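You operate a simulated robot arm through the tools that you are given. There is no shell and no other tool. Be economical: measure what you need, move in short steps, check, and stop when the job is done.

Carry out the task below with a simulated two-armed robot. There is one attempt and no reset: what you move stays moved.

TASK
Set pressure and flow by the job card and run its cylinder out once.
Fine: green fill button first, till its lamp lights; then pressure by the display, then that port's flow knob; hold that port's orange button once, till the rod meets its mark; touch no other port.
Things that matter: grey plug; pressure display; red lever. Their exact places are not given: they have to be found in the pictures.

It is judged by the outcome, as a careful person would: the job done as asked, and still so three seconds after it is handed in. It fails if anything else is knocked over, pushed out of place, dropped, spilled or broken.

THE ROBOT
Two 7-joint arms with two-finger parallel grippers on one trunk, on a base that drives. Base frame: it is fixed to the floor where the robot stands at the start and does not move with it; the origin is under the middle of the robot, x ahead of it, y to its left, z up. Units: mm, rad, N and s.
The left shoulder is at the start at [20, 113, 1272], the right one opposite. With the tool pointing down near the work surface each hand reaches from about 220 to 600 mm from the robot's upright axis, wherever it stands, measured 20 degrees to its own side. Places, roughly: pressure display [700, 100, 1100]; red lever [400, 300, 900]. Payload 1.57 kg a hand.
The tool frame of a hand sits at the grasp point between the pads (the TCP): z along the fingers, y along the line on which they close. The tips reach 30 mm beyond it. The gripper opens to 80 mm. The fingers are 17 mm wide and 12 mm thick; the gripper's body (40 by 82 mm) begins 80 mm behind the TCP.
Orientation is that of the tool frame in the base frame, as a unit quaternion [x, y, z, w]. With the fingers straight down and closing along the base's y, the tool's x points along the base's -x, its y along +y and its z along -z.

THE INTERFACE
- The arms move only by the tool jog_arm. It takes "left_moves", "right_moves" or both (then of equal length, played together; a hand with none holds still); each is text: rows parted by semicolons, each of 7 numbers parted by spaces: the closure, from 0 (fully open) to 1 (shut), then the shift along the tool's x, y, z in mm, then the turn, a rotation vector about the tool's x, y, z in rad. In form: jaw tx ty tz ax ay az; .... A call has 1 to 12 rows; each row shifts and turns the commanded pose from where the row before left it, along the tool's axes as they then stand. Each row takes 0.2 s and may step no farther than 50 mm and 0.15 rad from the row before; otherwise, or with a gripper value out of range, the whole call is refused. Where a pose cannot be reached the arm comes as near as it can. A force on the tool above 40 N (or 10 N above the force at the start of the call, whichever is more), or a blocked arm, ends the call early, and 0.2 s more pass. The fingers move at their own pace (about 45 mm/s each) and stop on an object; they squeeze with about 26 N. The grip force told is the motor's: it shows also when the fingers shut on nothing. Time passes only in rows, and 0.2 s behind the last, so rows that do not move let the fingers close. It gives the time, the measured TCP pose, the force on the tool (base axes), the opening and the grip force at its end, in the units of the frame above (readings bear some noise), with the torque about the TCP (base axes, N m) and any sound that the robot's microphone picked up, and new pictures: "show" is both (left out), scene, wrist or none (wrist: the cameras of the hands that moved).
- Cameras (640 x 400 px; columns grow to the right, rows downward): "scene" is now at [95.7, -4.8, 1405.4]; the picture's right is [-0.10, -1.00, 0.00], its down [-0.56, 0.06, -0.82] and it looks along [0.82, -0.08, -0.57] (base axes); focal length 228 px, centre (320, 200). "left" rides on the left gripper at [72, 7, -122] in its tool frame; the picture's right is [-0.09, 1.00, 0.00], its down [-0.84, -0.08, -0.54] and it looks along [-0.54, -0.05, 0.84] (tool axes); focal length 238 px, centre (320, 200). "right" rides on the right gripper at [72, -7, -122] in its tool frame; the picture's right is [0.09, 1.00, 0.00], its down [-0.84, 0.08, -0.54] and it looks along [-0.54, 0.05, 0.84] (tool axes); focal length 238 px, centre (320, 200).
- slide_trunk(by): slides the trunk up (or, below 0, down) by that many mm; the arms and the scene camera ride with it, the base frame stays. It gives what a move gives, with no picture.
- steer(legs): drives the robot by 1 to 6 legs, each [ahead, left, turn to the left] in mm, mm and rad, along the robot's own axes; the way and the turn of a leg run together, so that a leg with both is an arc; at most 1500 mm and 3.142 rad a leg. The arms and the cameras ride along, it lands a little off, and it stops where it bumps. It gives what a move gives, and a new picture of the scene camera.
- head_to(pan, tilt): turns the head with the scene camera to pan (to the left, within 1.396 rad either way) and tilt (down, from -0.506 to 1.204), counted from straight ahead of the robot. It gives what a move gives, and a new picture of the scene camera.
- pixel_to_xyz(camera, pixels): for up to 12 pixels [column, row] of the newest picture of that camera ("zoom" is the newest enlarged one), the place [x, y, z] in the base frame of the surface seen there, good to about 2 mm, but the place of the scene camera against the robot may be out by one fixed shift of up to 18 mm in any direction. The clock stands still meanwhile.
- zoom(camera, box): a new picture of the part [left, top, right, bottom] of that camera's present view, enlarged. The clock stands still meanwhile.
- job_done(): hands the job in; it is judged then, once.

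Work in short steps. Measure before you move; look again where a grasp or a placing could have gone wrong, and mend it. You have 80 turns and 260 pictures in all, those below and enlarged ones among them. Open the grippers and draw the arms clear of the work before you hand the job in, unless the task says otherwise; then end with one line.

The tools are called after ">>>" as a command line: name --argument value ..., lists and objects as JSON in quotes. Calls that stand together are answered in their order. jog_arm: Moves the arms, as the interface text tells. Its arguments: {"type":"object","properties":{"left_moves":{"type":"string"},"right_moves":{"type":"string"},"show":{"type":"string","enum":["both","scene","wrist","none"]}},"required":[]} The other tools are called the same way: slide_trunk (by) slides the trunk up or down; steer (legs) drives the base; head_to (pan, tilt) turns the head that bears the scene camera; pixel_to_xyz (camera, pixels) gives the place of the surface under pixels of a picture; zoom (camera, box) takes an enlarged picture of a part of a camera's view; job_done () hands the job in.

At the start:

```text
time: 0.0
left_ee_pos: [400.2, -18.6, 1222.9]
left_orientation: [0.001, 1.0, 0.0, 0.0]
left_force: [-0.6, -0.3, 0.0]
left_torque: [0.03, 0.03, -0.04]
left_grip_width: 80.0
left_grip_force: 0.2
right_ee_pos: [376.6, -407.8, 1193.2]
right_orientation: [0.0, 1.0, 0.0, 0.0]
right_force: [-0.2, 0.1, 0.1]
right_torque: [-0.02, 0.01, 0.0]
right_grip_width: 80.0
right_grip_force: 0.2
trunk travel left (down, up): [-325.0, 245.0]
robot x, y, heading: [-4.2, -1.4, -0.003]
head pan, tilt: [-0.098, 0.602]
```

scene: 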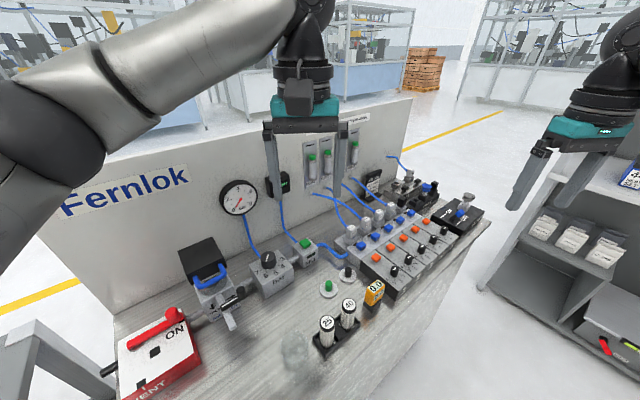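
right: 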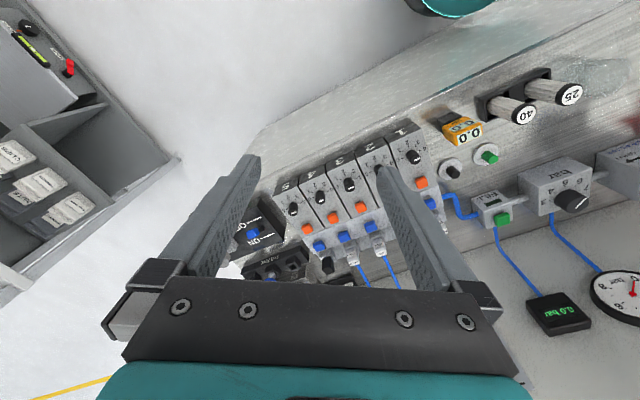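
left: 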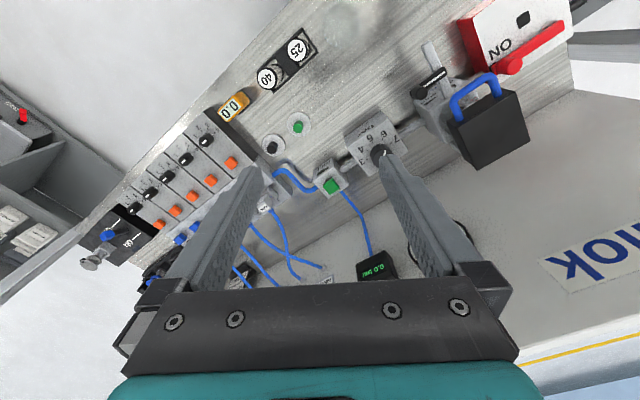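

The bench shows a red lever box (lower left), regulator, five-port manifold, cylinders and gauges. I zoom into several parts to find the job card and labels.

>>> zoom --camera "scene" --box '[300, 160, 500, 320]'

>>> zoom --camera "scene" --box '[90, 180, 320, 400]'

>>> zoom --camera "scene" --box '[260, 100, 400, 200]'

>>> zoom --camera "scene" --box '[500, 130, 640, 380]'

```text
2.50 times, centred on (400, 240) of scene
```

zoom: 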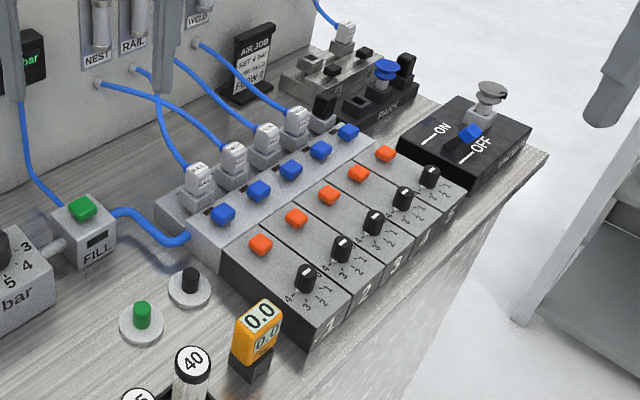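

```text
1.82 times, centred on (205, 290) of scene
```

zoom: 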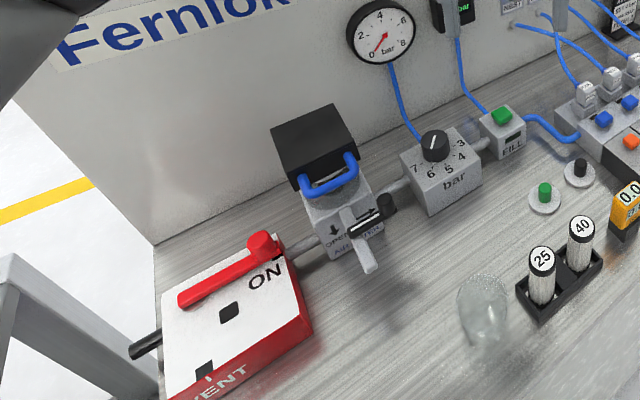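

```text
4.00 times, centred on (330, 150) of scene
```

zoom: 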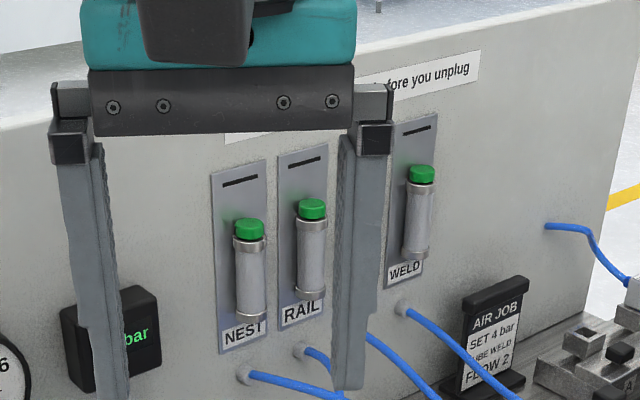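

```text
1.60 times, centred on (570, 255) of scene
```

zoom: 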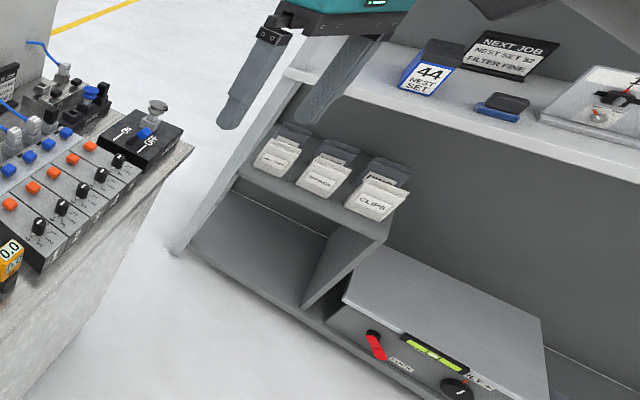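

Job card: SET 4 bar, tube WELD, FLOW 2. I read the plug tags, signs and other labels closer.

>>> zoom --camera "scene" --box '[335, 160, 415, 240]'

>>> zoom --camera "scene" --box '[355, 160, 395, 200]'

>>> zoom --camera "right" --box '[230, 180, 470, 330]'

>>> zoom --camera "scene" --box '[170, 230, 250, 340]'

>>> zoom --camera "scene" --box '[240, 220, 330, 300]'

>>> zoom --camera "scene" --box '[370, 160, 490, 250]'

```text
5.00 times, centred on (375, 200) of scene
```

zoom: 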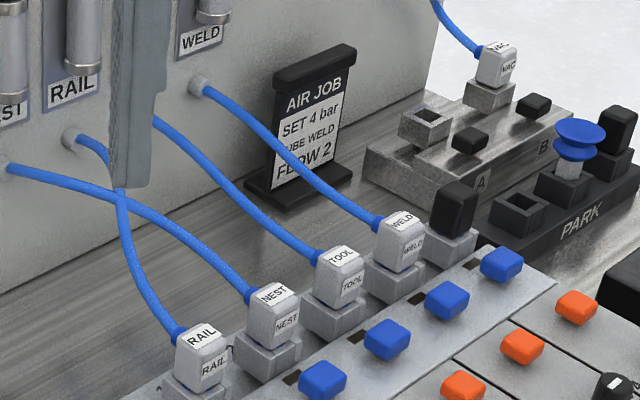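

```text
10.00 times, centred on (375, 180) of scene
```

zoom: 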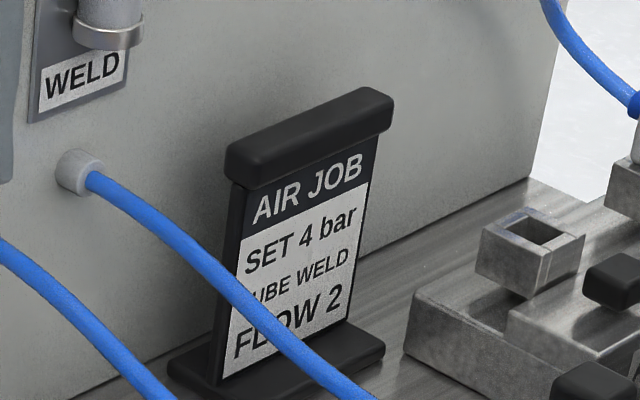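

```text
2.67 times, centred on (350, 255) of right
```

zoom: 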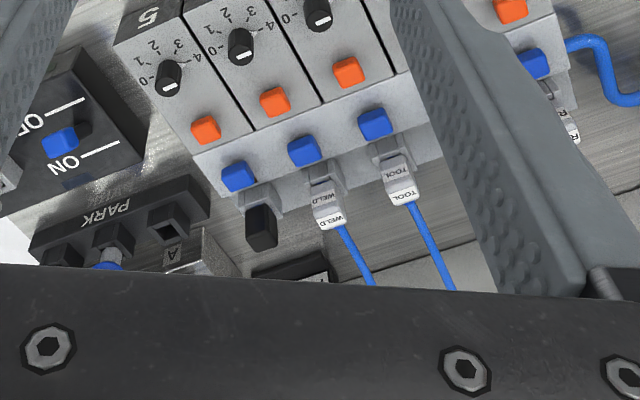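

```text
3.64 times, centred on (210, 285) of scene
```

zoom: 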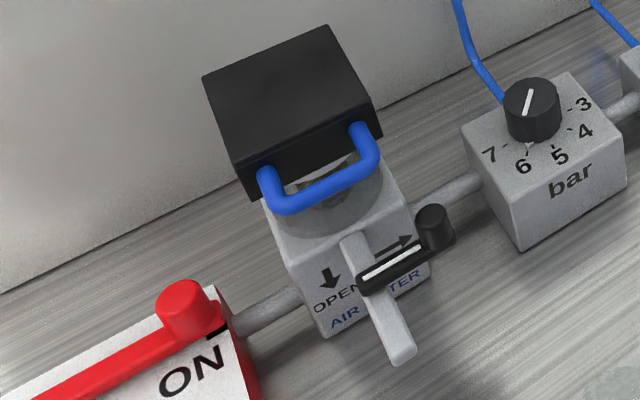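

```text
5.00 times, centred on (285, 260) of scene
```

zoom: 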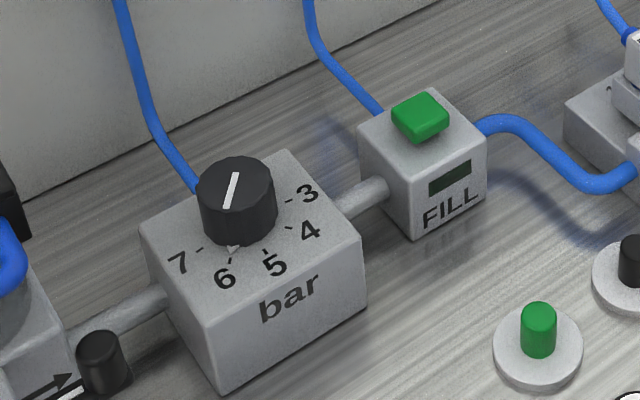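

```text
4.44 times, centred on (430, 205) of scene
```

zoom: 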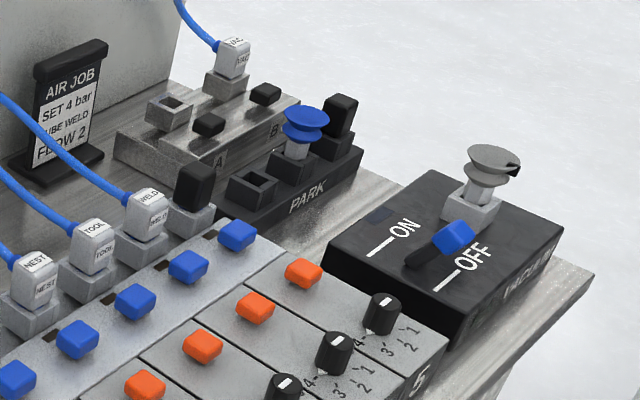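

WELD is in port 4 (second from far end). I measure key points: fill button, regulator knob, port 4 orange and knob, red lever, display.

>>> pixel_to_xyz --camera "scene" --pixels '[[305, 243], [268, 259], [312, 240], [417, 228], [432, 236], [426, 221], [441, 229], [180, 315], [372, 187], [403, 238], [212, 308], [280, 290]]'

>>> zoom --camera "scene" --box '[380, 200, 460, 280]'

>>> zoom --camera "left" --box '[320, 60, 540, 200]'

```text
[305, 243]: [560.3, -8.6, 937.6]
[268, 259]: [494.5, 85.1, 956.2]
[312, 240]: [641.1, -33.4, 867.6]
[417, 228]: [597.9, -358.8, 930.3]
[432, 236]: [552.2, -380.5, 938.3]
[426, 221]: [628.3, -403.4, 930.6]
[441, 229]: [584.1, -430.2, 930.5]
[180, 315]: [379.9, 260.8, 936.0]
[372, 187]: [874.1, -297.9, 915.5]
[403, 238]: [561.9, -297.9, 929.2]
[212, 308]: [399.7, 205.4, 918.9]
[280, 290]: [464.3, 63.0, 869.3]
```

```text
5.00 times, centred on (420, 240) of scene
```

zoom: 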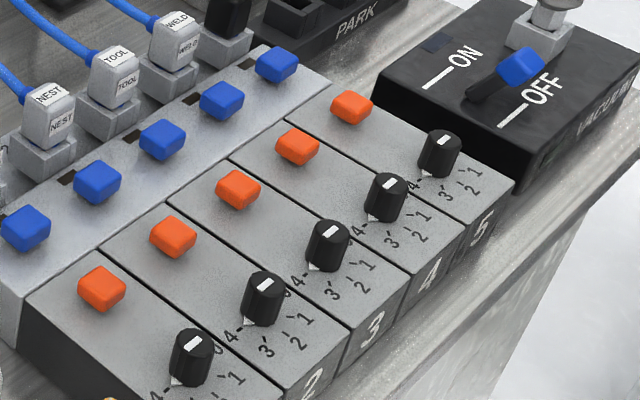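

```text
2.86 times, centred on (430, 130) of left
```

zoom: 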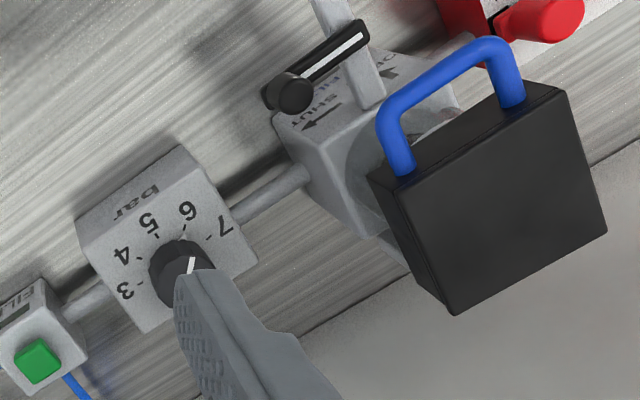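

Filter valve state needs checking; zoom in on it and on the red lever.

>>> zoom --camera "left" --box '[400, 30, 480, 110]'

>>> zoom --camera "scene" --box '[100, 290, 250, 400]'

>>> jog_arm --left_moves "1 0 45 -10 0 0 0; 1 0 45 -10 0 0 0; 1 0 45 -10 0 0 0; 1 0 45 0 0 0 0; 1 0 45 0 0 0 0; 1 0 45 0 0 0 0" --show "both"

```text
5.00 times, centred on (440, 70) of left
```

zoom: 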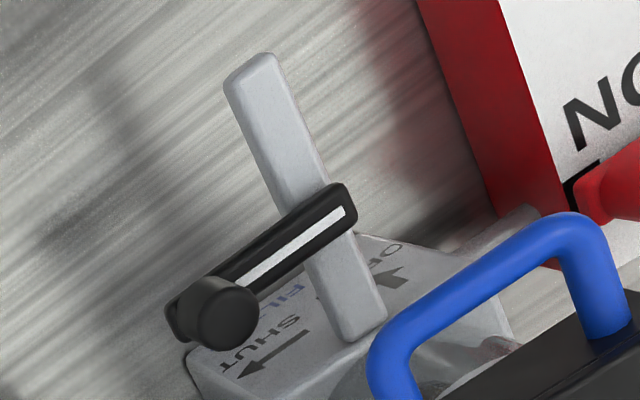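

```text
3.64 times, centred on (175, 345) of scene
```

zoom: 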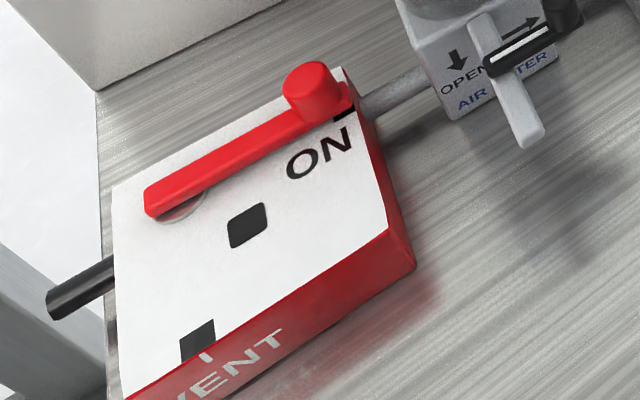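

```text
time: 1.4
left_ee_pos: [402.1, 252.9, 1252.9]
left_orientation: [0.0, 1.0, 0.0, -0.001]
left_force: [0.7, -0.5, -0.1]
left_torque: [-0.02, 0.01, 0.03]
left_grip_width: 0.2
left_grip_force: 21.5
right_ee_pos: [376.2, -407.1, 1193.0]
right_orientation: [0.0, 1.0, 0.001, 0.0]
right_force: [-0.1, -0.3, 0.0]
right_torque: [0.01, 0.01, -0.02]
right_grip_width: 80.0
right_grip_force: 0.0
trunk travel left (down, up): [-325.0, 245.0]
robot x, y, heading: [2.2, 0.4, 0.001]
head pan, tilt: [-0.098, 0.602]
```

scene: 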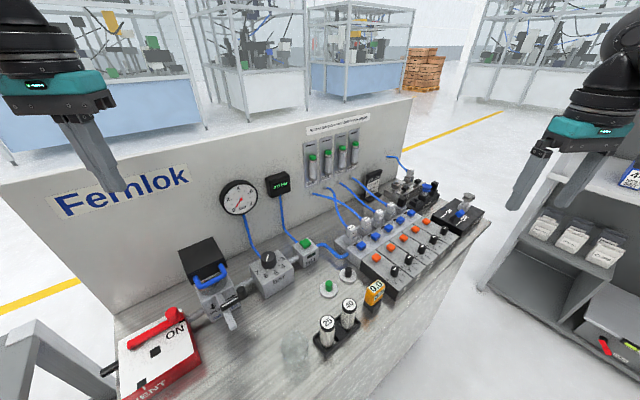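
left: 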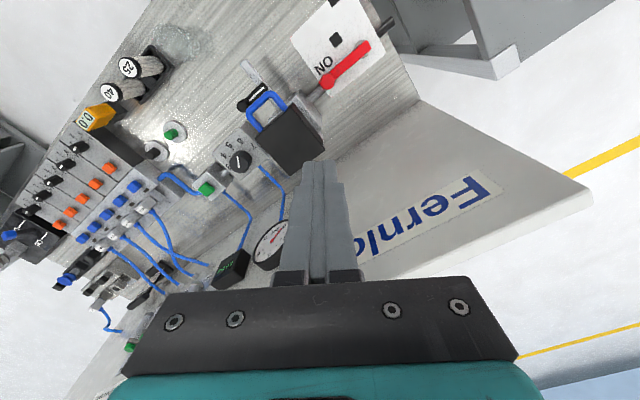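

The view is clear now; read the wall sign, cylinder marks, display and the filter valve.

>>> zoom --camera "scene" --box '[300, 105, 380, 200]'

>>> zoom --camera "scene" --box '[300, 110, 376, 140]'

>>> zoom --camera "left" --box '[210, 50, 320, 170]'

>>> zoom --camera "scene" --box '[210, 160, 300, 230]'

>>> pixel_to_xyz --camera "scene" --pixels '[[306, 242], [268, 259], [415, 229], [433, 237], [278, 184], [355, 148], [446, 229], [419, 243], [404, 236], [318, 245]]'

```text
4.21 times, centred on (340, 152) of scene
```

zoom: 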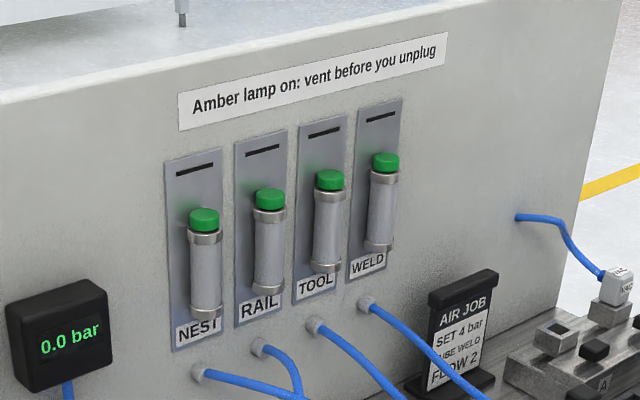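

```text
8.42 times, centred on (338, 125) of scene
```

zoom: 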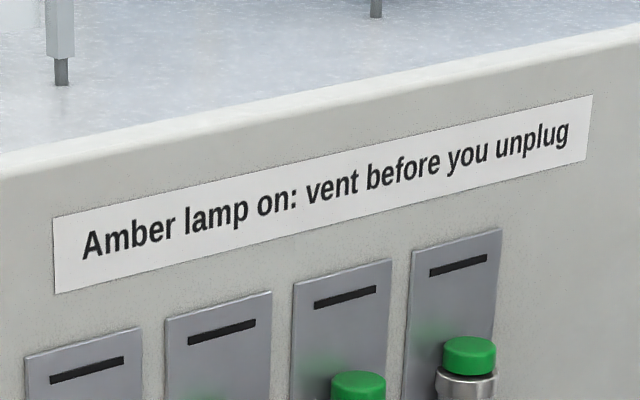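

```text
3.33 times, centred on (265, 110) of left
```

zoom: 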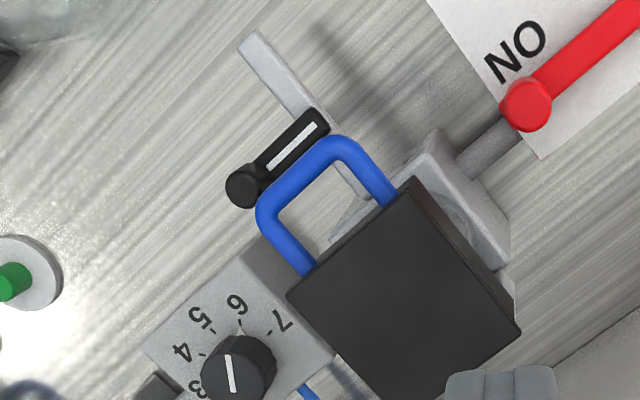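

```text
5.71 times, centred on (255, 195) of scene
```

zoom: 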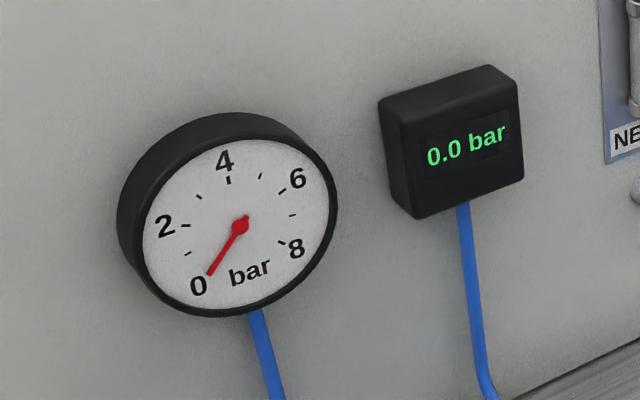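

```text
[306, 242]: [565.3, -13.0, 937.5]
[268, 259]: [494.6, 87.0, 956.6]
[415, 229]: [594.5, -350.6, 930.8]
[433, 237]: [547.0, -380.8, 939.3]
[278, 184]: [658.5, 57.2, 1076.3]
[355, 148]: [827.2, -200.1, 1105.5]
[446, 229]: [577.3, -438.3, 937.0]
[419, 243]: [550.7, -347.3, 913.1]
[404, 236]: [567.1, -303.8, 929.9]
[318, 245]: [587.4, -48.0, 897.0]
```

All zero, no cylinder out, amber lamps off. I measure the fill button and regulator knob by the accurate wrist camera, along with port 4 from the right camera.

>>> pixel_to_xyz --camera "left" --pixels '[[207, 188], [240, 158], [235, 163], [246, 154], [110, 168], [76, 148], [203, 193], [170, 130]]'

>>> pixel_to_xyz --camera "right" --pixels '[[335, 217], [320, 196], [502, 217], [570, 200], [308, 229], [360, 208]]'

>>> zoom --camera "left" --box '[180, 120, 280, 210]'

>>> zoom --camera "right" --box '[270, 160, 390, 250]'

```text
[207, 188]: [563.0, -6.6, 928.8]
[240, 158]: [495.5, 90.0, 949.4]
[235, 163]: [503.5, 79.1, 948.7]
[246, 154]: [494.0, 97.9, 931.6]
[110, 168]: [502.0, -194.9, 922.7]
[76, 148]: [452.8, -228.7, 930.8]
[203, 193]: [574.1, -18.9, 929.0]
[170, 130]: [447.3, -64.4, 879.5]
```

```text
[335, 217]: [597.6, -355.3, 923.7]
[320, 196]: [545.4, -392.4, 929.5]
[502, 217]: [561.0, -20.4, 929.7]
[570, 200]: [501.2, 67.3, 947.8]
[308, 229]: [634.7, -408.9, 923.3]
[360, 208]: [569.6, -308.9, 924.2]
```

```text
4.44 times, centred on (230, 165) of left
```

zoom: 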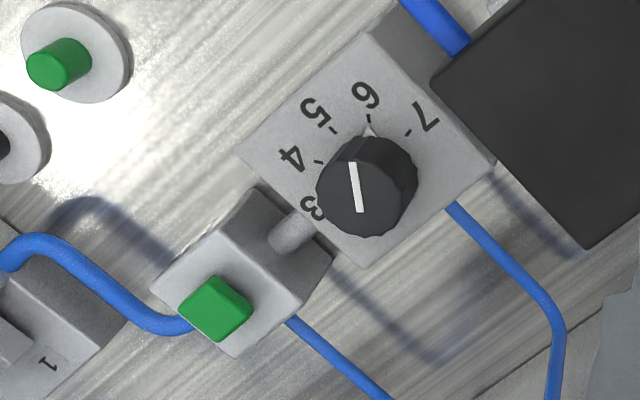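

```text
4.44 times, centred on (330, 205) of right
```

zoom: 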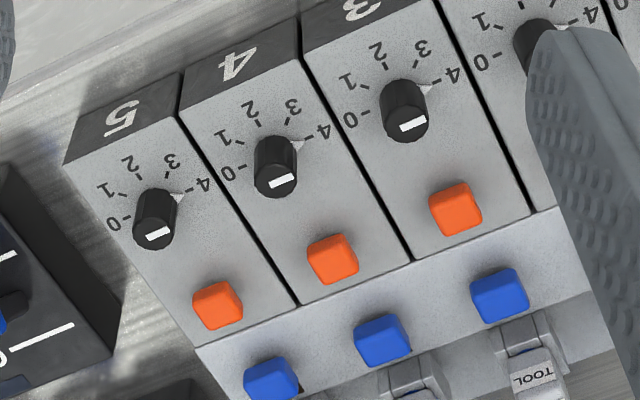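

Fill button is at about (565,-8,929), regulator knob (497,88,949). Moving the left hand (closed) above the fill button.

>>> jog_arm --left_moves "1 -23.3 -37.3 22 0 0 0; 1 -23.3 -37.3 22 0 0 0; 1 -23.3 -37.3 22 0 0 0; 1 -23.3 -37.3 22 0 0 0; 1 -23.3 -37.3 22 0 0 0; 1 -23.3 -37.3 22 0 0 0; 1 -23.3 -37.3 22 0 0 0; 1 0 0 30 0 0 0; 1 0 0 30 0 0 0; 1 0 0 0 0 0 0"

```text
time: 3.6
left_ee_pos: [549.2, -3.6, 1039.5]
left_orientation: [-0.001, 1.0, 0.0, 0.001]
left_force: [0.9, -1.0, -0.9]
left_torque: [0.01, 0.0, 0.02]
left_grip_width: 0.0
left_grip_force: 21.0
left hand out of reach, approached as far as the arm can: row 7
right_ee_pos: [376.7, -407.6, 1192.4]
right_orientation: [0.0, 1.0, 0.0, 0.0]
right_force: [-0.1, -0.2, -0.4]
right_torque: [-0.03, 0.01, 0.0]
right_grip_width: 80.0
right_grip_force: 0.0
trunk travel left (down, up): [-325.0, 245.0]
robot x, y, heading: [1.7, 0.9, 0.003]
head pan, tilt: [-0.098, 0.602]
```

scene: 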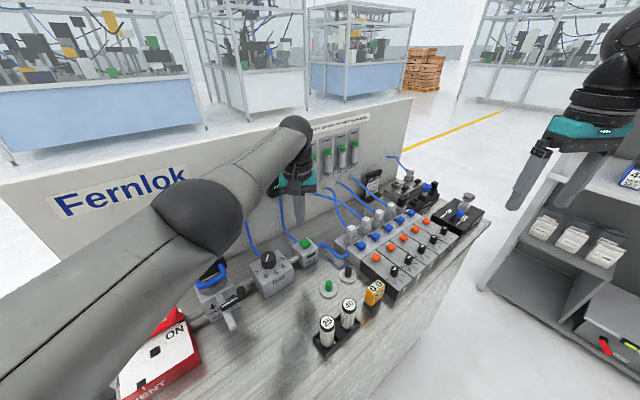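
left: 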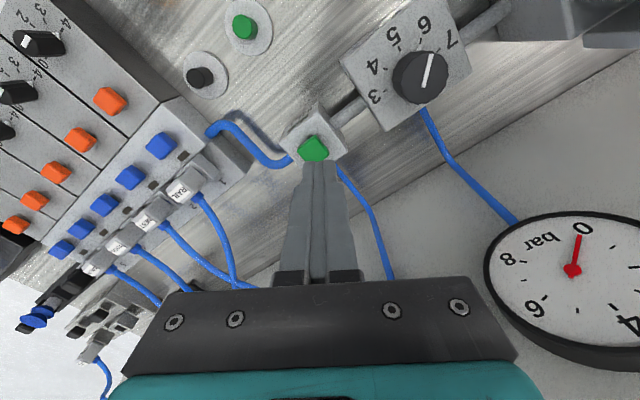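

Fill button at (313,150) right ahead of finger tips. Measure it now from close.

>>> pixel_to_xyz --camera "left" --pixels '[[314, 152], [301, 152], [325, 148], [313, 140], [420, 72], [405, 75], [436, 68], [310, 118]]'

>>> zoom --camera "left" --box '[260, 20, 480, 180]'

```text
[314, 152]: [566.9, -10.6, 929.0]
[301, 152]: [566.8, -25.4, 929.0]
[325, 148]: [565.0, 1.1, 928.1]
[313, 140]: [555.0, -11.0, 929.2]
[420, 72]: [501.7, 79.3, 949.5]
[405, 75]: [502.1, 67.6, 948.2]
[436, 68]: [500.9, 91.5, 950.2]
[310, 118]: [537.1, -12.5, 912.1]
```

```text
2.50 times, centred on (370, 100) of left
```

zoom: 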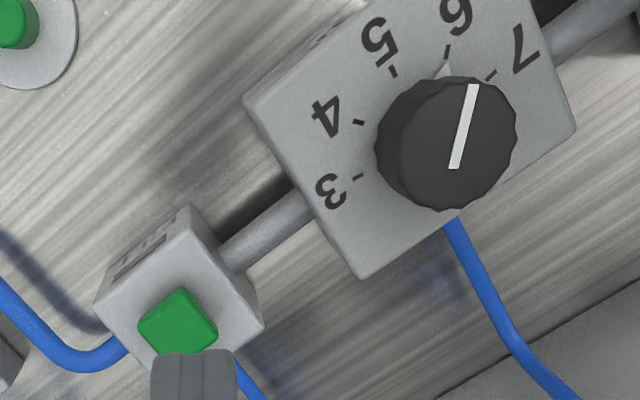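

Position over (565,-11) and descend to ~4 mm above the button.

>>> jog_arm --left_moves "1 -16 -7 0 0 0 0; 1 0 0 40 0 0 0; 1 0 0 32 0 0 0; 1 0 0 0 0 0 0"

```text
time: 4.6
left_ee_pos: [545.1, 0.2, 966.1]
left_orientation: [0.0, 1.0, 0.0, 0.001]
left_force: [-0.5, -0.2, -0.2]
left_torque: [-0.02, 0.0, 0.0]
left_grip_width: 0.1
left_grip_force: 21.2
left hand out of reach, approached as far as the arm can: row 1, 2, 3
right_ee_pos: [376.6, -407.4, 1193.0]
right_orientation: [0.0, 1.0, -0.001, 0.0]
right_force: [0.1, -0.7, -0.2]
right_torque: [-0.02, 0.01, 0.01]
right_grip_width: 80.1
right_grip_force: 0.1
trunk travel left (down, up): [-325.0, 245.0]
robot x, y, heading: [1.4, -0.6, 0.002]
head pan, tilt: [-0.098, 0.602]
```

scene: 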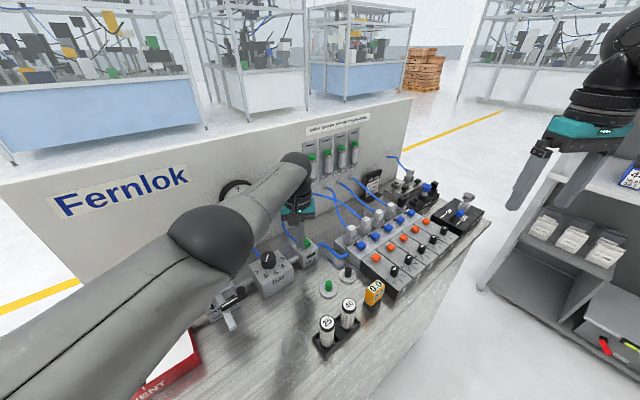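
left: 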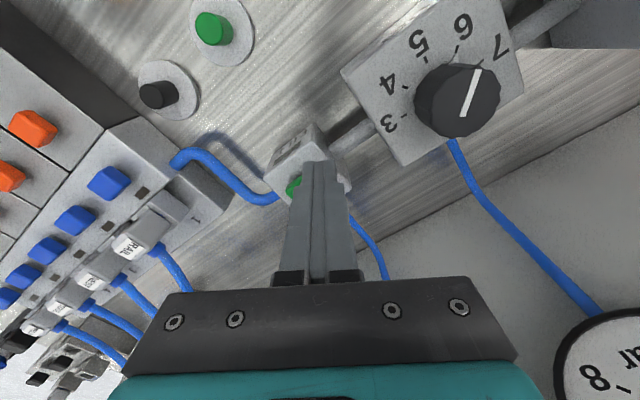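

The left arm is at its reach limit. A base pose about 80 mm ahead and 190 mm right would serve both hands; I raise the hand and measure the bench front edge first.

>>> pixel_to_xyz --camera "scene" --pixels '[[400, 340], [390, 365], [360, 392], [430, 300], [470, 245], [370, 395], [405, 345], [300, 380], [440, 330]]'

>>> jog_arm --left_moves "1 0 0 -40 0 0 0; 1 0 0 -40 0 0 0; 1 30 0 -30 0 0 0; 1 30 0 -30 0 0 0" --show "none"

>>> head_to --pan -0.3 --tilt 1.1

```text
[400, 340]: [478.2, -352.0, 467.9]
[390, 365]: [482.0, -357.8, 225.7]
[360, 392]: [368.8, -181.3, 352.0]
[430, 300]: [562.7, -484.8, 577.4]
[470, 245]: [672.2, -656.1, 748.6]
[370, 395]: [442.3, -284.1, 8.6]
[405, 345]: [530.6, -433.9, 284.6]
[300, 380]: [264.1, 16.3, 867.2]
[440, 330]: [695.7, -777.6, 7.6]
```

```text
time: 5.6
left_ee_pos: [484.2, -1.9, 1106.1]
left_orientation: [-0.001, 1.0, 0.002, -0.001]
left_force: [-0.5, 0.2, -0.1]
left_torque: [0.07, -0.01, 0.0]
left_grip_width: 0.0
left_grip_force: 21.8
right_ee_pos: [375.7, -406.3, 1193.5]
right_orientation: [0.0, 1.0, 0.0, 0.0]
right_force: [0.3, 0.2, -0.8]
right_torque: [-0.04, -0.02, 0.0]
right_grip_width: 80.0
right_grip_force: 0.1
trunk travel left (down, up): [-325.0, 245.0]
robot x, y, heading: [1.1, 1.8, -0.006]
head pan, tilt: [-0.098, 0.602]
```

```text
time: 6.5
left_ee_pos: [485.5, -1.7, 1105.2]
left_orientation: [0.001, 1.0, 0.0, 0.0]
left_force: [-1.0, -0.1, 0.8]
left_torque: [0.04, -0.01, 0.02]
left_grip_width: 0.0
left_grip_force: 21.7
right_ee_pos: [375.9, -408.0, 1192.9]
right_orientation: [0.0, 1.0, 0.0, 0.0]
right_force: [-0.6, 0.1, -0.9]
right_torque: [-0.03, -0.03, -0.02]
right_grip_width: 80.1
right_grip_force: 0.0
trunk travel left (down, up): [-325.0, 245.0]
robot x, y, heading: [3.6, -1.6, 0.0]
head pan, tilt: [-0.3, 1.1]
```

scene: 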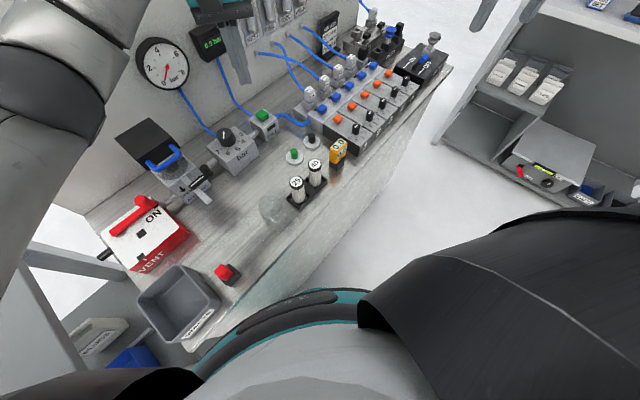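

Front face is 214 mm from the robot axis; moving (100,-190) moves slightly away from it. Draw the right hand in from the shelf, then drive.

>>> jog_arm --left_moves "1 20 0 -20 0 0 0; 1 20 0 -20 0 0 0; 1 0 0 0 0 0 0; 1 0 0 0 0 0 0" --right_moves "1 0 40 0 0 0 0; 1 0 40 0 0 0 0; 1 0 40 0 0 0 0; 1 0 20 0 0 0 0" --show "none"

>>> steer --legs '[[0, -100, 0], [100, -90, 0]]'

>>> head_to --pan 0.3 --tilt 0.65

```text
time: 7.5
left_ee_pos: [444.7, -1.9, 1146.9]
left_orientation: [0.0, 1.0, 0.001, 0.0]
left_force: [0.2, 0.0, 0.4]
left_torque: [-0.01, -0.02, -0.05]
left_grip_width: 0.0
left_grip_force: 21.6
right_ee_pos: [376.1, -270.0, 1192.0]
right_orientation: [0.0, 1.0, 0.0, 0.0]
right_force: [0.2, 0.0, 0.4]
right_torque: [-0.02, 0.02, 0.02]
right_grip_width: 0.0
right_grip_force: 4.7
trunk travel left (down, up): [-325.0, 245.0]
robot x, y, heading: [1.0, 0.8, -0.0]
head pan, tilt: [-0.3, 1.1]
```

```text
time: 9.6
left_ee_pos: [547.5, -189.3, 1147.0]
left_orientation: [-0.001, 1.0, 0.0, 0.0]
left_force: [1.1, -0.3, -1.3]
left_torque: [0.02, 0.02, -0.04]
left_grip_width: 0.0
left_grip_force: 21.3
right_ee_pos: [478.6, -459.1, 1191.3]
right_orientation: [-0.002, 1.0, 0.0, 0.0]
right_force: [-0.2, 0.1, -0.8]
right_torque: [-0.01, 0.03, 0.02]
right_grip_width: 0.0
right_grip_force: 21.3
trunk travel left (down, up): [-325.0, 245.0]
robot x, y, heading: [103.3, -189.2, -0.002]
head pan, tilt: [-0.3, 1.1]
```

scene: 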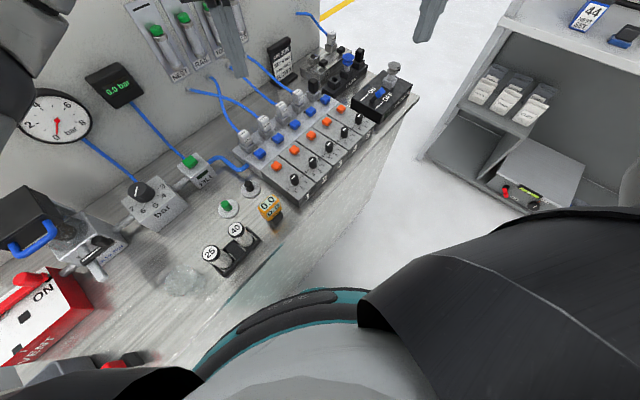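

```text
time: 10.6
left_ee_pos: [545.9, -189.0, 1146.1]
left_orientation: [-0.001, 1.0, 0.001, 0.0]
left_force: [0.4, 0.6, -0.1]
left_torque: [-0.02, 0.0, 0.02]
left_grip_width: 0.0
left_grip_force: 21.5
right_ee_pos: [478.5, -458.4, 1191.5]
right_orientation: [-0.001, 1.0, 0.0, 0.001]
right_force: [0.0, -0.3, -0.7]
right_torque: [0.01, -0.01, 0.0]
right_grip_width: 0.0
right_grip_force: 21.2
trunk travel left (down, up): [-325.0, 245.0]
robot x, y, heading: [99.8, -187.1, -0.001]
head pan, tilt: [0.3, 0.649]
```

scene: 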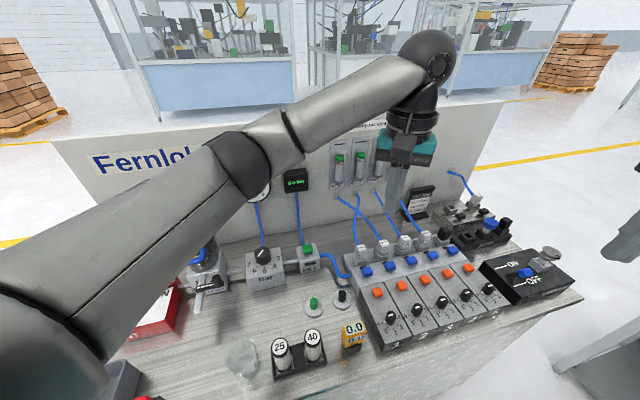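

Now move the left hand over the fill button (565,-11) and lower to z≈1000.

>>> jog_arm --left_moves "1 -5 44 0 0 0 0; 1 -5 44 0 0 0 0; 1 -5 45 0 0 0 0; 1 -4 45 0 0 0 0; 1 0 0 48 0 0 0; 1 0 0 48 0 0 0; 1 0 0 48 0 0 0; 1 0 0 0 0 0 0; 1 0 0 0 0 0 0"

```text
time: 12.6
left_ee_pos: [563.0, -11.4, 1007.3]
left_orientation: [-0.001, 1.0, 0.0, 0.0]
left_force: [0.2, 0.6, 0.2]
left_torque: [-0.01, 0.0, 0.01]
left_grip_width: 0.2
left_grip_force: 21.7
right_ee_pos: [477.4, -459.3, 1192.3]
right_orientation: [-0.001, 1.0, 0.001, 0.001]
right_force: [-0.1, 0.5, 0.0]
right_torque: [-0.02, -0.01, 0.0]
right_grip_width: 0.1
right_grip_force: 21.3
trunk travel left (down, up): [-325.0, 245.0]
robot x, y, heading: [102.1, -185.5, 0.001]
head pan, tilt: [0.3, 0.649]
```

scene: 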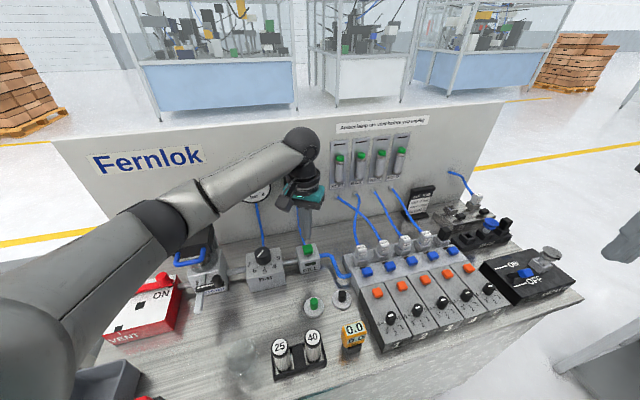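
left: 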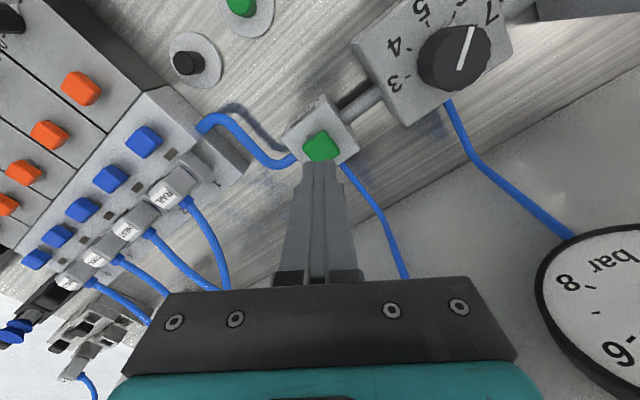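

Fingers are centred over the fill button. Descend to near contact then press in small steps.

>>> jog_arm --left_moves "1 0 0 22 0 0 0; 1 0 0 22 0 0 0; 1 0 0 3 0 0 0; 1 0 0 2 0 0 0; 1 0 0 2 0 0 0; 1 0 0 0 0 0 0" --show "none"

>>> zoom --camera "scene" --box '[240, 180, 360, 300]'

```text
time: 14.0
left_ee_pos: [565.3, -10.1, 954.2]
left_orientation: [-0.001, 1.0, 0.0, 0.002]
left_force: [-2.4, 0.6, 12.2]
left_torque: [0.0, 0.08, 0.03]
left_grip_width: 0.0
left_grip_force: 21.3
right_ee_pos: [476.3, -458.9, 1193.3]
right_orientation: [-0.001, 1.0, 0.0, 0.002]
right_force: [0.0, -0.3, 0.3]
right_torque: [0.01, 0.0, -0.02]
right_grip_width: 0.0
right_grip_force: 21.9
trunk travel left (down, up): [-325.0, 245.0]
robot x, y, heading: [98.4, -191.9, 0.0]
head pan, tilt: [0.3, 0.649]
heard: click
```

```text
3.33 times, centred on (300, 240) of scene
```

zoom: 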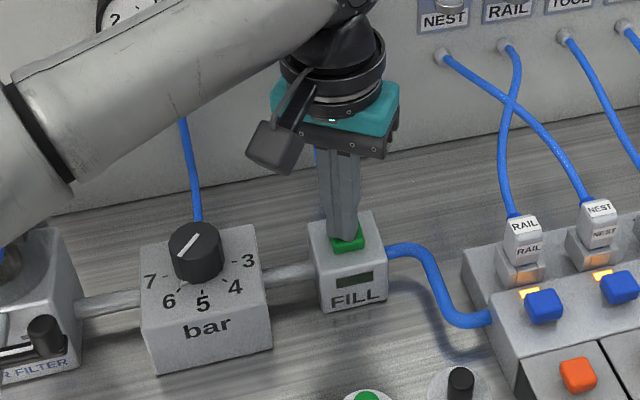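

Click heard, 12 N, amber lamps on but fill lamp still dark. Keep holding.

>>> jog_arm --left_moves "1 0 0 0 0 0 0; 1 0 0 0 0 0 0; 1 0 0 0 0 0 0; 1 0 0 0 0 0 0; 1 0 0 0 0 0 0" --show "none"

>>> zoom --camera "scene" --box '[240, 160, 360, 300]'

```text
time: 15.2
left_ee_pos: [564.6, -10.6, 952.3]
left_orientation: [-0.001, 1.0, 0.0, 0.001]
left_force: [2.3, -0.1, 14.9]
left_torque: [0.0, 0.03, -0.02]
left_grip_width: 0.1
left_grip_force: 21.3
right_ee_pos: [476.4, -458.2, 1192.2]
right_orientation: [-0.001, 1.0, 0.0, 0.001]
right_force: [0.3, -0.5, 0.0]
right_torque: [-0.02, -0.04, 0.0]
right_grip_width: 0.0
right_grip_force: 21.2
trunk travel left (down, up): [-325.0, 245.0]
robot x, y, heading: [100.5, -188.5, 0.003]
head pan, tilt: [0.3, 0.649]
```

```text
2.86 times, centred on (300, 230) of scene
```

zoom: 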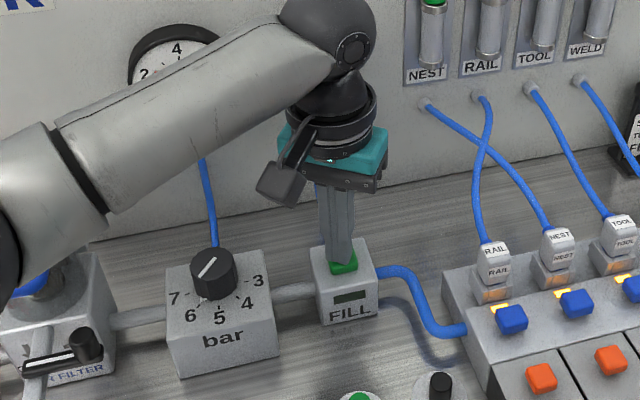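

Still dark; hold 2 s longer and look at the left wrist view for the gauge.

>>> jog_arm --left_moves "1 0 0 0 0 0 0; 1 0 0 0 0 0 0; 1 0 0 0 0 0 0; 1 0 0 0 0 0 0; 1 0 0 0 0 0 0; 1 0 0 0 0 0 0; 1 0 0 0 0 0 0; 1 0 0 0 0 0 0" --show "wrist"

>>> zoom --camera "scene" --box '[240, 160, 360, 300]'

```text
time: 17.0
left_ee_pos: [565.8, -11.2, 953.3]
left_orientation: [0.0, 1.0, 0.0, 0.001]
left_force: [3.8, -0.4, 16.9]
left_torque: [0.02, -0.1, 0.03]
left_grip_width: 0.0
left_grip_force: 21.4
right_ee_pos: [477.7, -457.5, 1193.1]
right_orientation: [-0.001, 1.0, 0.0, 0.0]
right_force: [-0.1, -0.1, -0.6]
right_torque: [-0.01, -0.01, 0.03]
right_grip_width: 0.0
right_grip_force: 21.0
trunk travel left (down, up): [-325.0, 245.0]
robot x, y, heading: [101.5, -191.4, -0.0]
head pan, tilt: [0.3, 0.649]
```

left: 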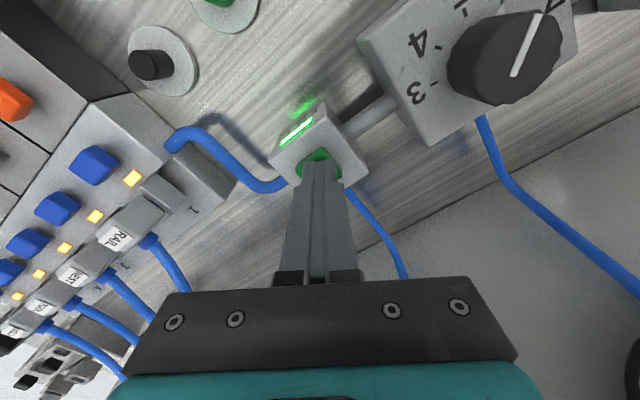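

```text
2.86 times, centred on (300, 230) of scene
```

zoom: 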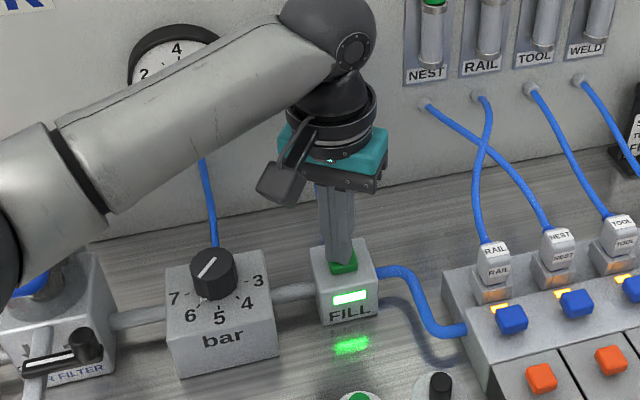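

The fill lamp is lit. Release by raising, and step aside to see the display.

>>> jog_arm --left_moves "1 0 0 -30 0 0 0; 1 0 0 -45 0 0 0; 1 0 0 -45 0 0 0; 1 50 0 -5 0 0 0; 1 20 45 0 0 0 0; 0.5 0 45 0 0 0 0; 0.5 0 0 0 0 0 0; 0.5 0 0 0 0 0 0"

>>> zoom --camera "scene" --box '[220, 150, 360, 300]'

>>> zoom --camera "left" --box '[190, 40, 430, 230]'

```text
refused: row 4 steps farther than a row can; nothing moved
```

```text
2.67 times, centred on (290, 225) of scene
```

zoom: 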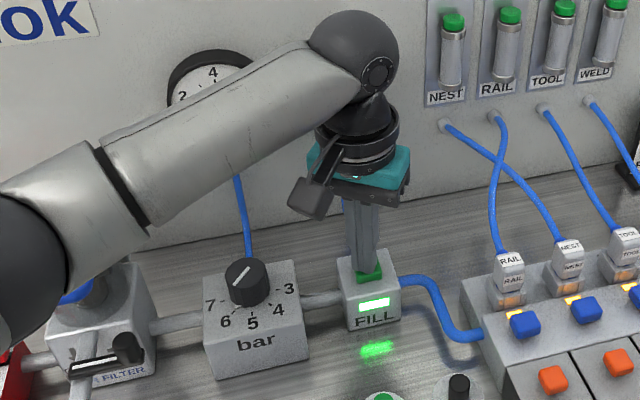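

```text
2.11 times, centred on (310, 135) of left
```

zoom: 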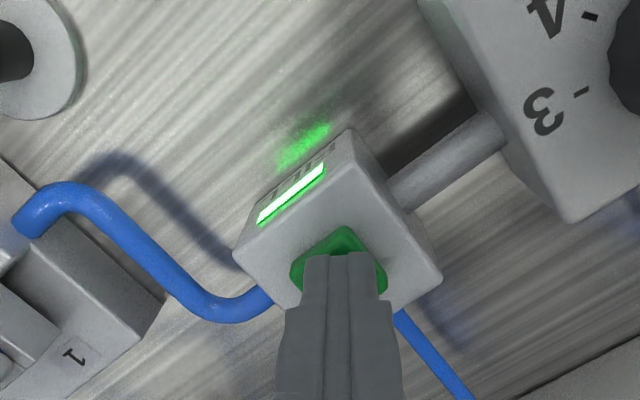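

One row was too long; repeat with shorter rows.

>>> jog_arm --left_moves "1 0 0 -30 0 0 0; 1 0 0 -45 0 0 0; 1 0 0 -45 0 0 0; 1 45 0 -5 0 0 0; 1 20 45 0 0 0 0; 0.5 0 45 0 0 0 0; 0.5 0 0 0 0 0 0; 0.5 0 0 0 0 0 0"

>>> zoom --camera "scene" --box '[220, 150, 360, 300]'

>>> zoom --camera "left" --box '[190, 40, 430, 230]'

```text
time: 18.8
left_ee_pos: [496.5, 78.6, 1079.7]
left_orientation: [-0.001, 1.0, 0.001, 0.0]
left_force: [-0.1, 0.5, -0.7]
left_torque: [0.01, -0.05, -0.01]
left_grip_width: 40.4
left_grip_force: 0.1
right_ee_pos: [477.6, -457.6, 1192.5]
right_orientation: [-0.001, 1.0, 0.0, 0.0]
right_force: [-0.5, -0.5, 0.1]
right_torque: [-0.01, 0.02, 0.02]
right_grip_width: 0.0
right_grip_force: 21.6
trunk travel left (down, up): [-325.0, 245.0]
robot x, y, heading: [99.2, -189.0, 0.009]
head pan, tilt: [0.3, 0.649]
```

scene: 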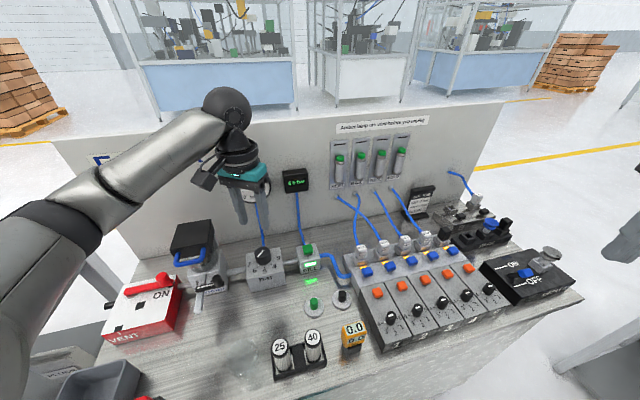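
left: 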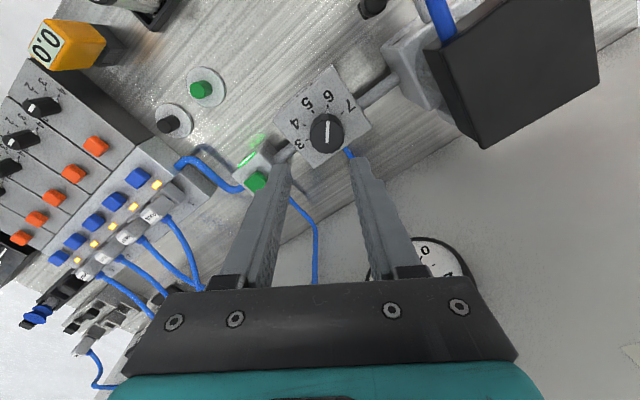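

```text
2.67 times, centred on (290, 225) of scene
```

zoom: 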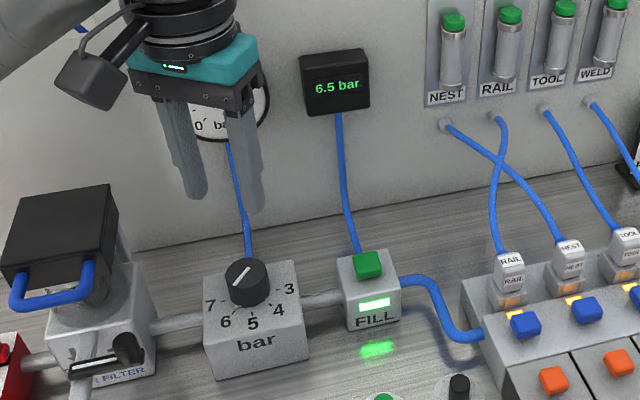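

```text
2.11 times, centred on (310, 135) of left
```

zoom: 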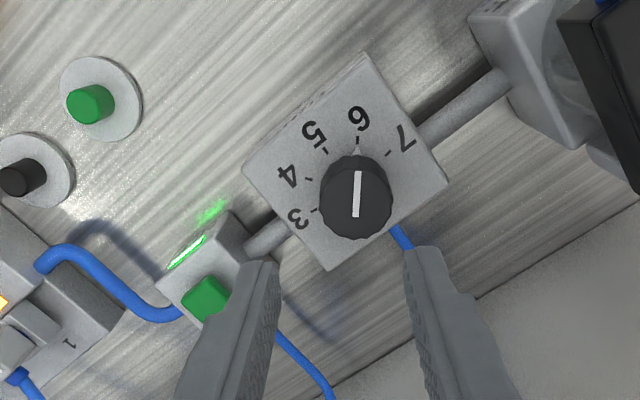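

Display reads 6.5 bar while the dial says about 6: the display rules. Measure the knob and neighbours from the wrist.

>>> pixel_to_xyz --camera "left" --pixels '[[327, 130], [313, 131], [342, 129], [327, 116], [327, 145], [320, 105], [490, 70], [470, 130], [440, 45], [257, 181], [350, 145], [300, 140]]'

>>> zoom --camera "left" --box '[270, 60, 390, 180]'

```text
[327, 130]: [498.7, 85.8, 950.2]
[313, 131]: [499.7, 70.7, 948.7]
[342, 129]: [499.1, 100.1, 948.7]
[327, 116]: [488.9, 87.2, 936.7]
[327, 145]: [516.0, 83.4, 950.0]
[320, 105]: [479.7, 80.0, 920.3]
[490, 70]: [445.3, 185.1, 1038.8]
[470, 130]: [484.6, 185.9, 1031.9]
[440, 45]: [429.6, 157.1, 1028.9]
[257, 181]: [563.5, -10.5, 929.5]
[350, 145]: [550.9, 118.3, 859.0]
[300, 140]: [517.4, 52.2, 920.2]
```

```text
3.33 times, centred on (330, 120) of left
```

zoom: 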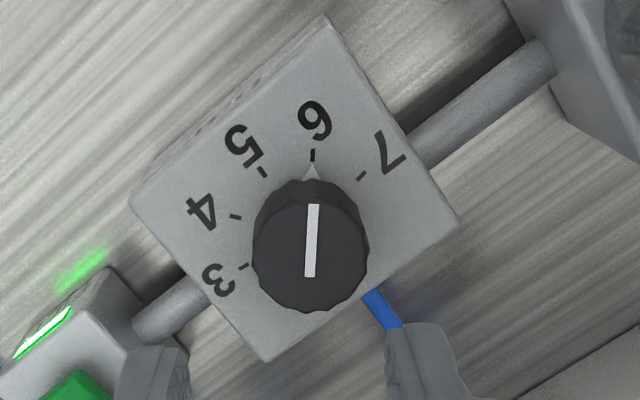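

Measure the tick marks for the angle per bar.

>>> pixel_to_xyz --camera "zoom" --pixels '[[313, 155], [262, 172], [235, 217], [242, 267], [361, 177], [312, 172]]'

```text
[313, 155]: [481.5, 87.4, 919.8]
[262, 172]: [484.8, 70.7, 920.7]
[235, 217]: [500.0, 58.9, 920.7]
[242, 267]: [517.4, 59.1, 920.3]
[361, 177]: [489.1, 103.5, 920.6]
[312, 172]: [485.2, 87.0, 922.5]
```

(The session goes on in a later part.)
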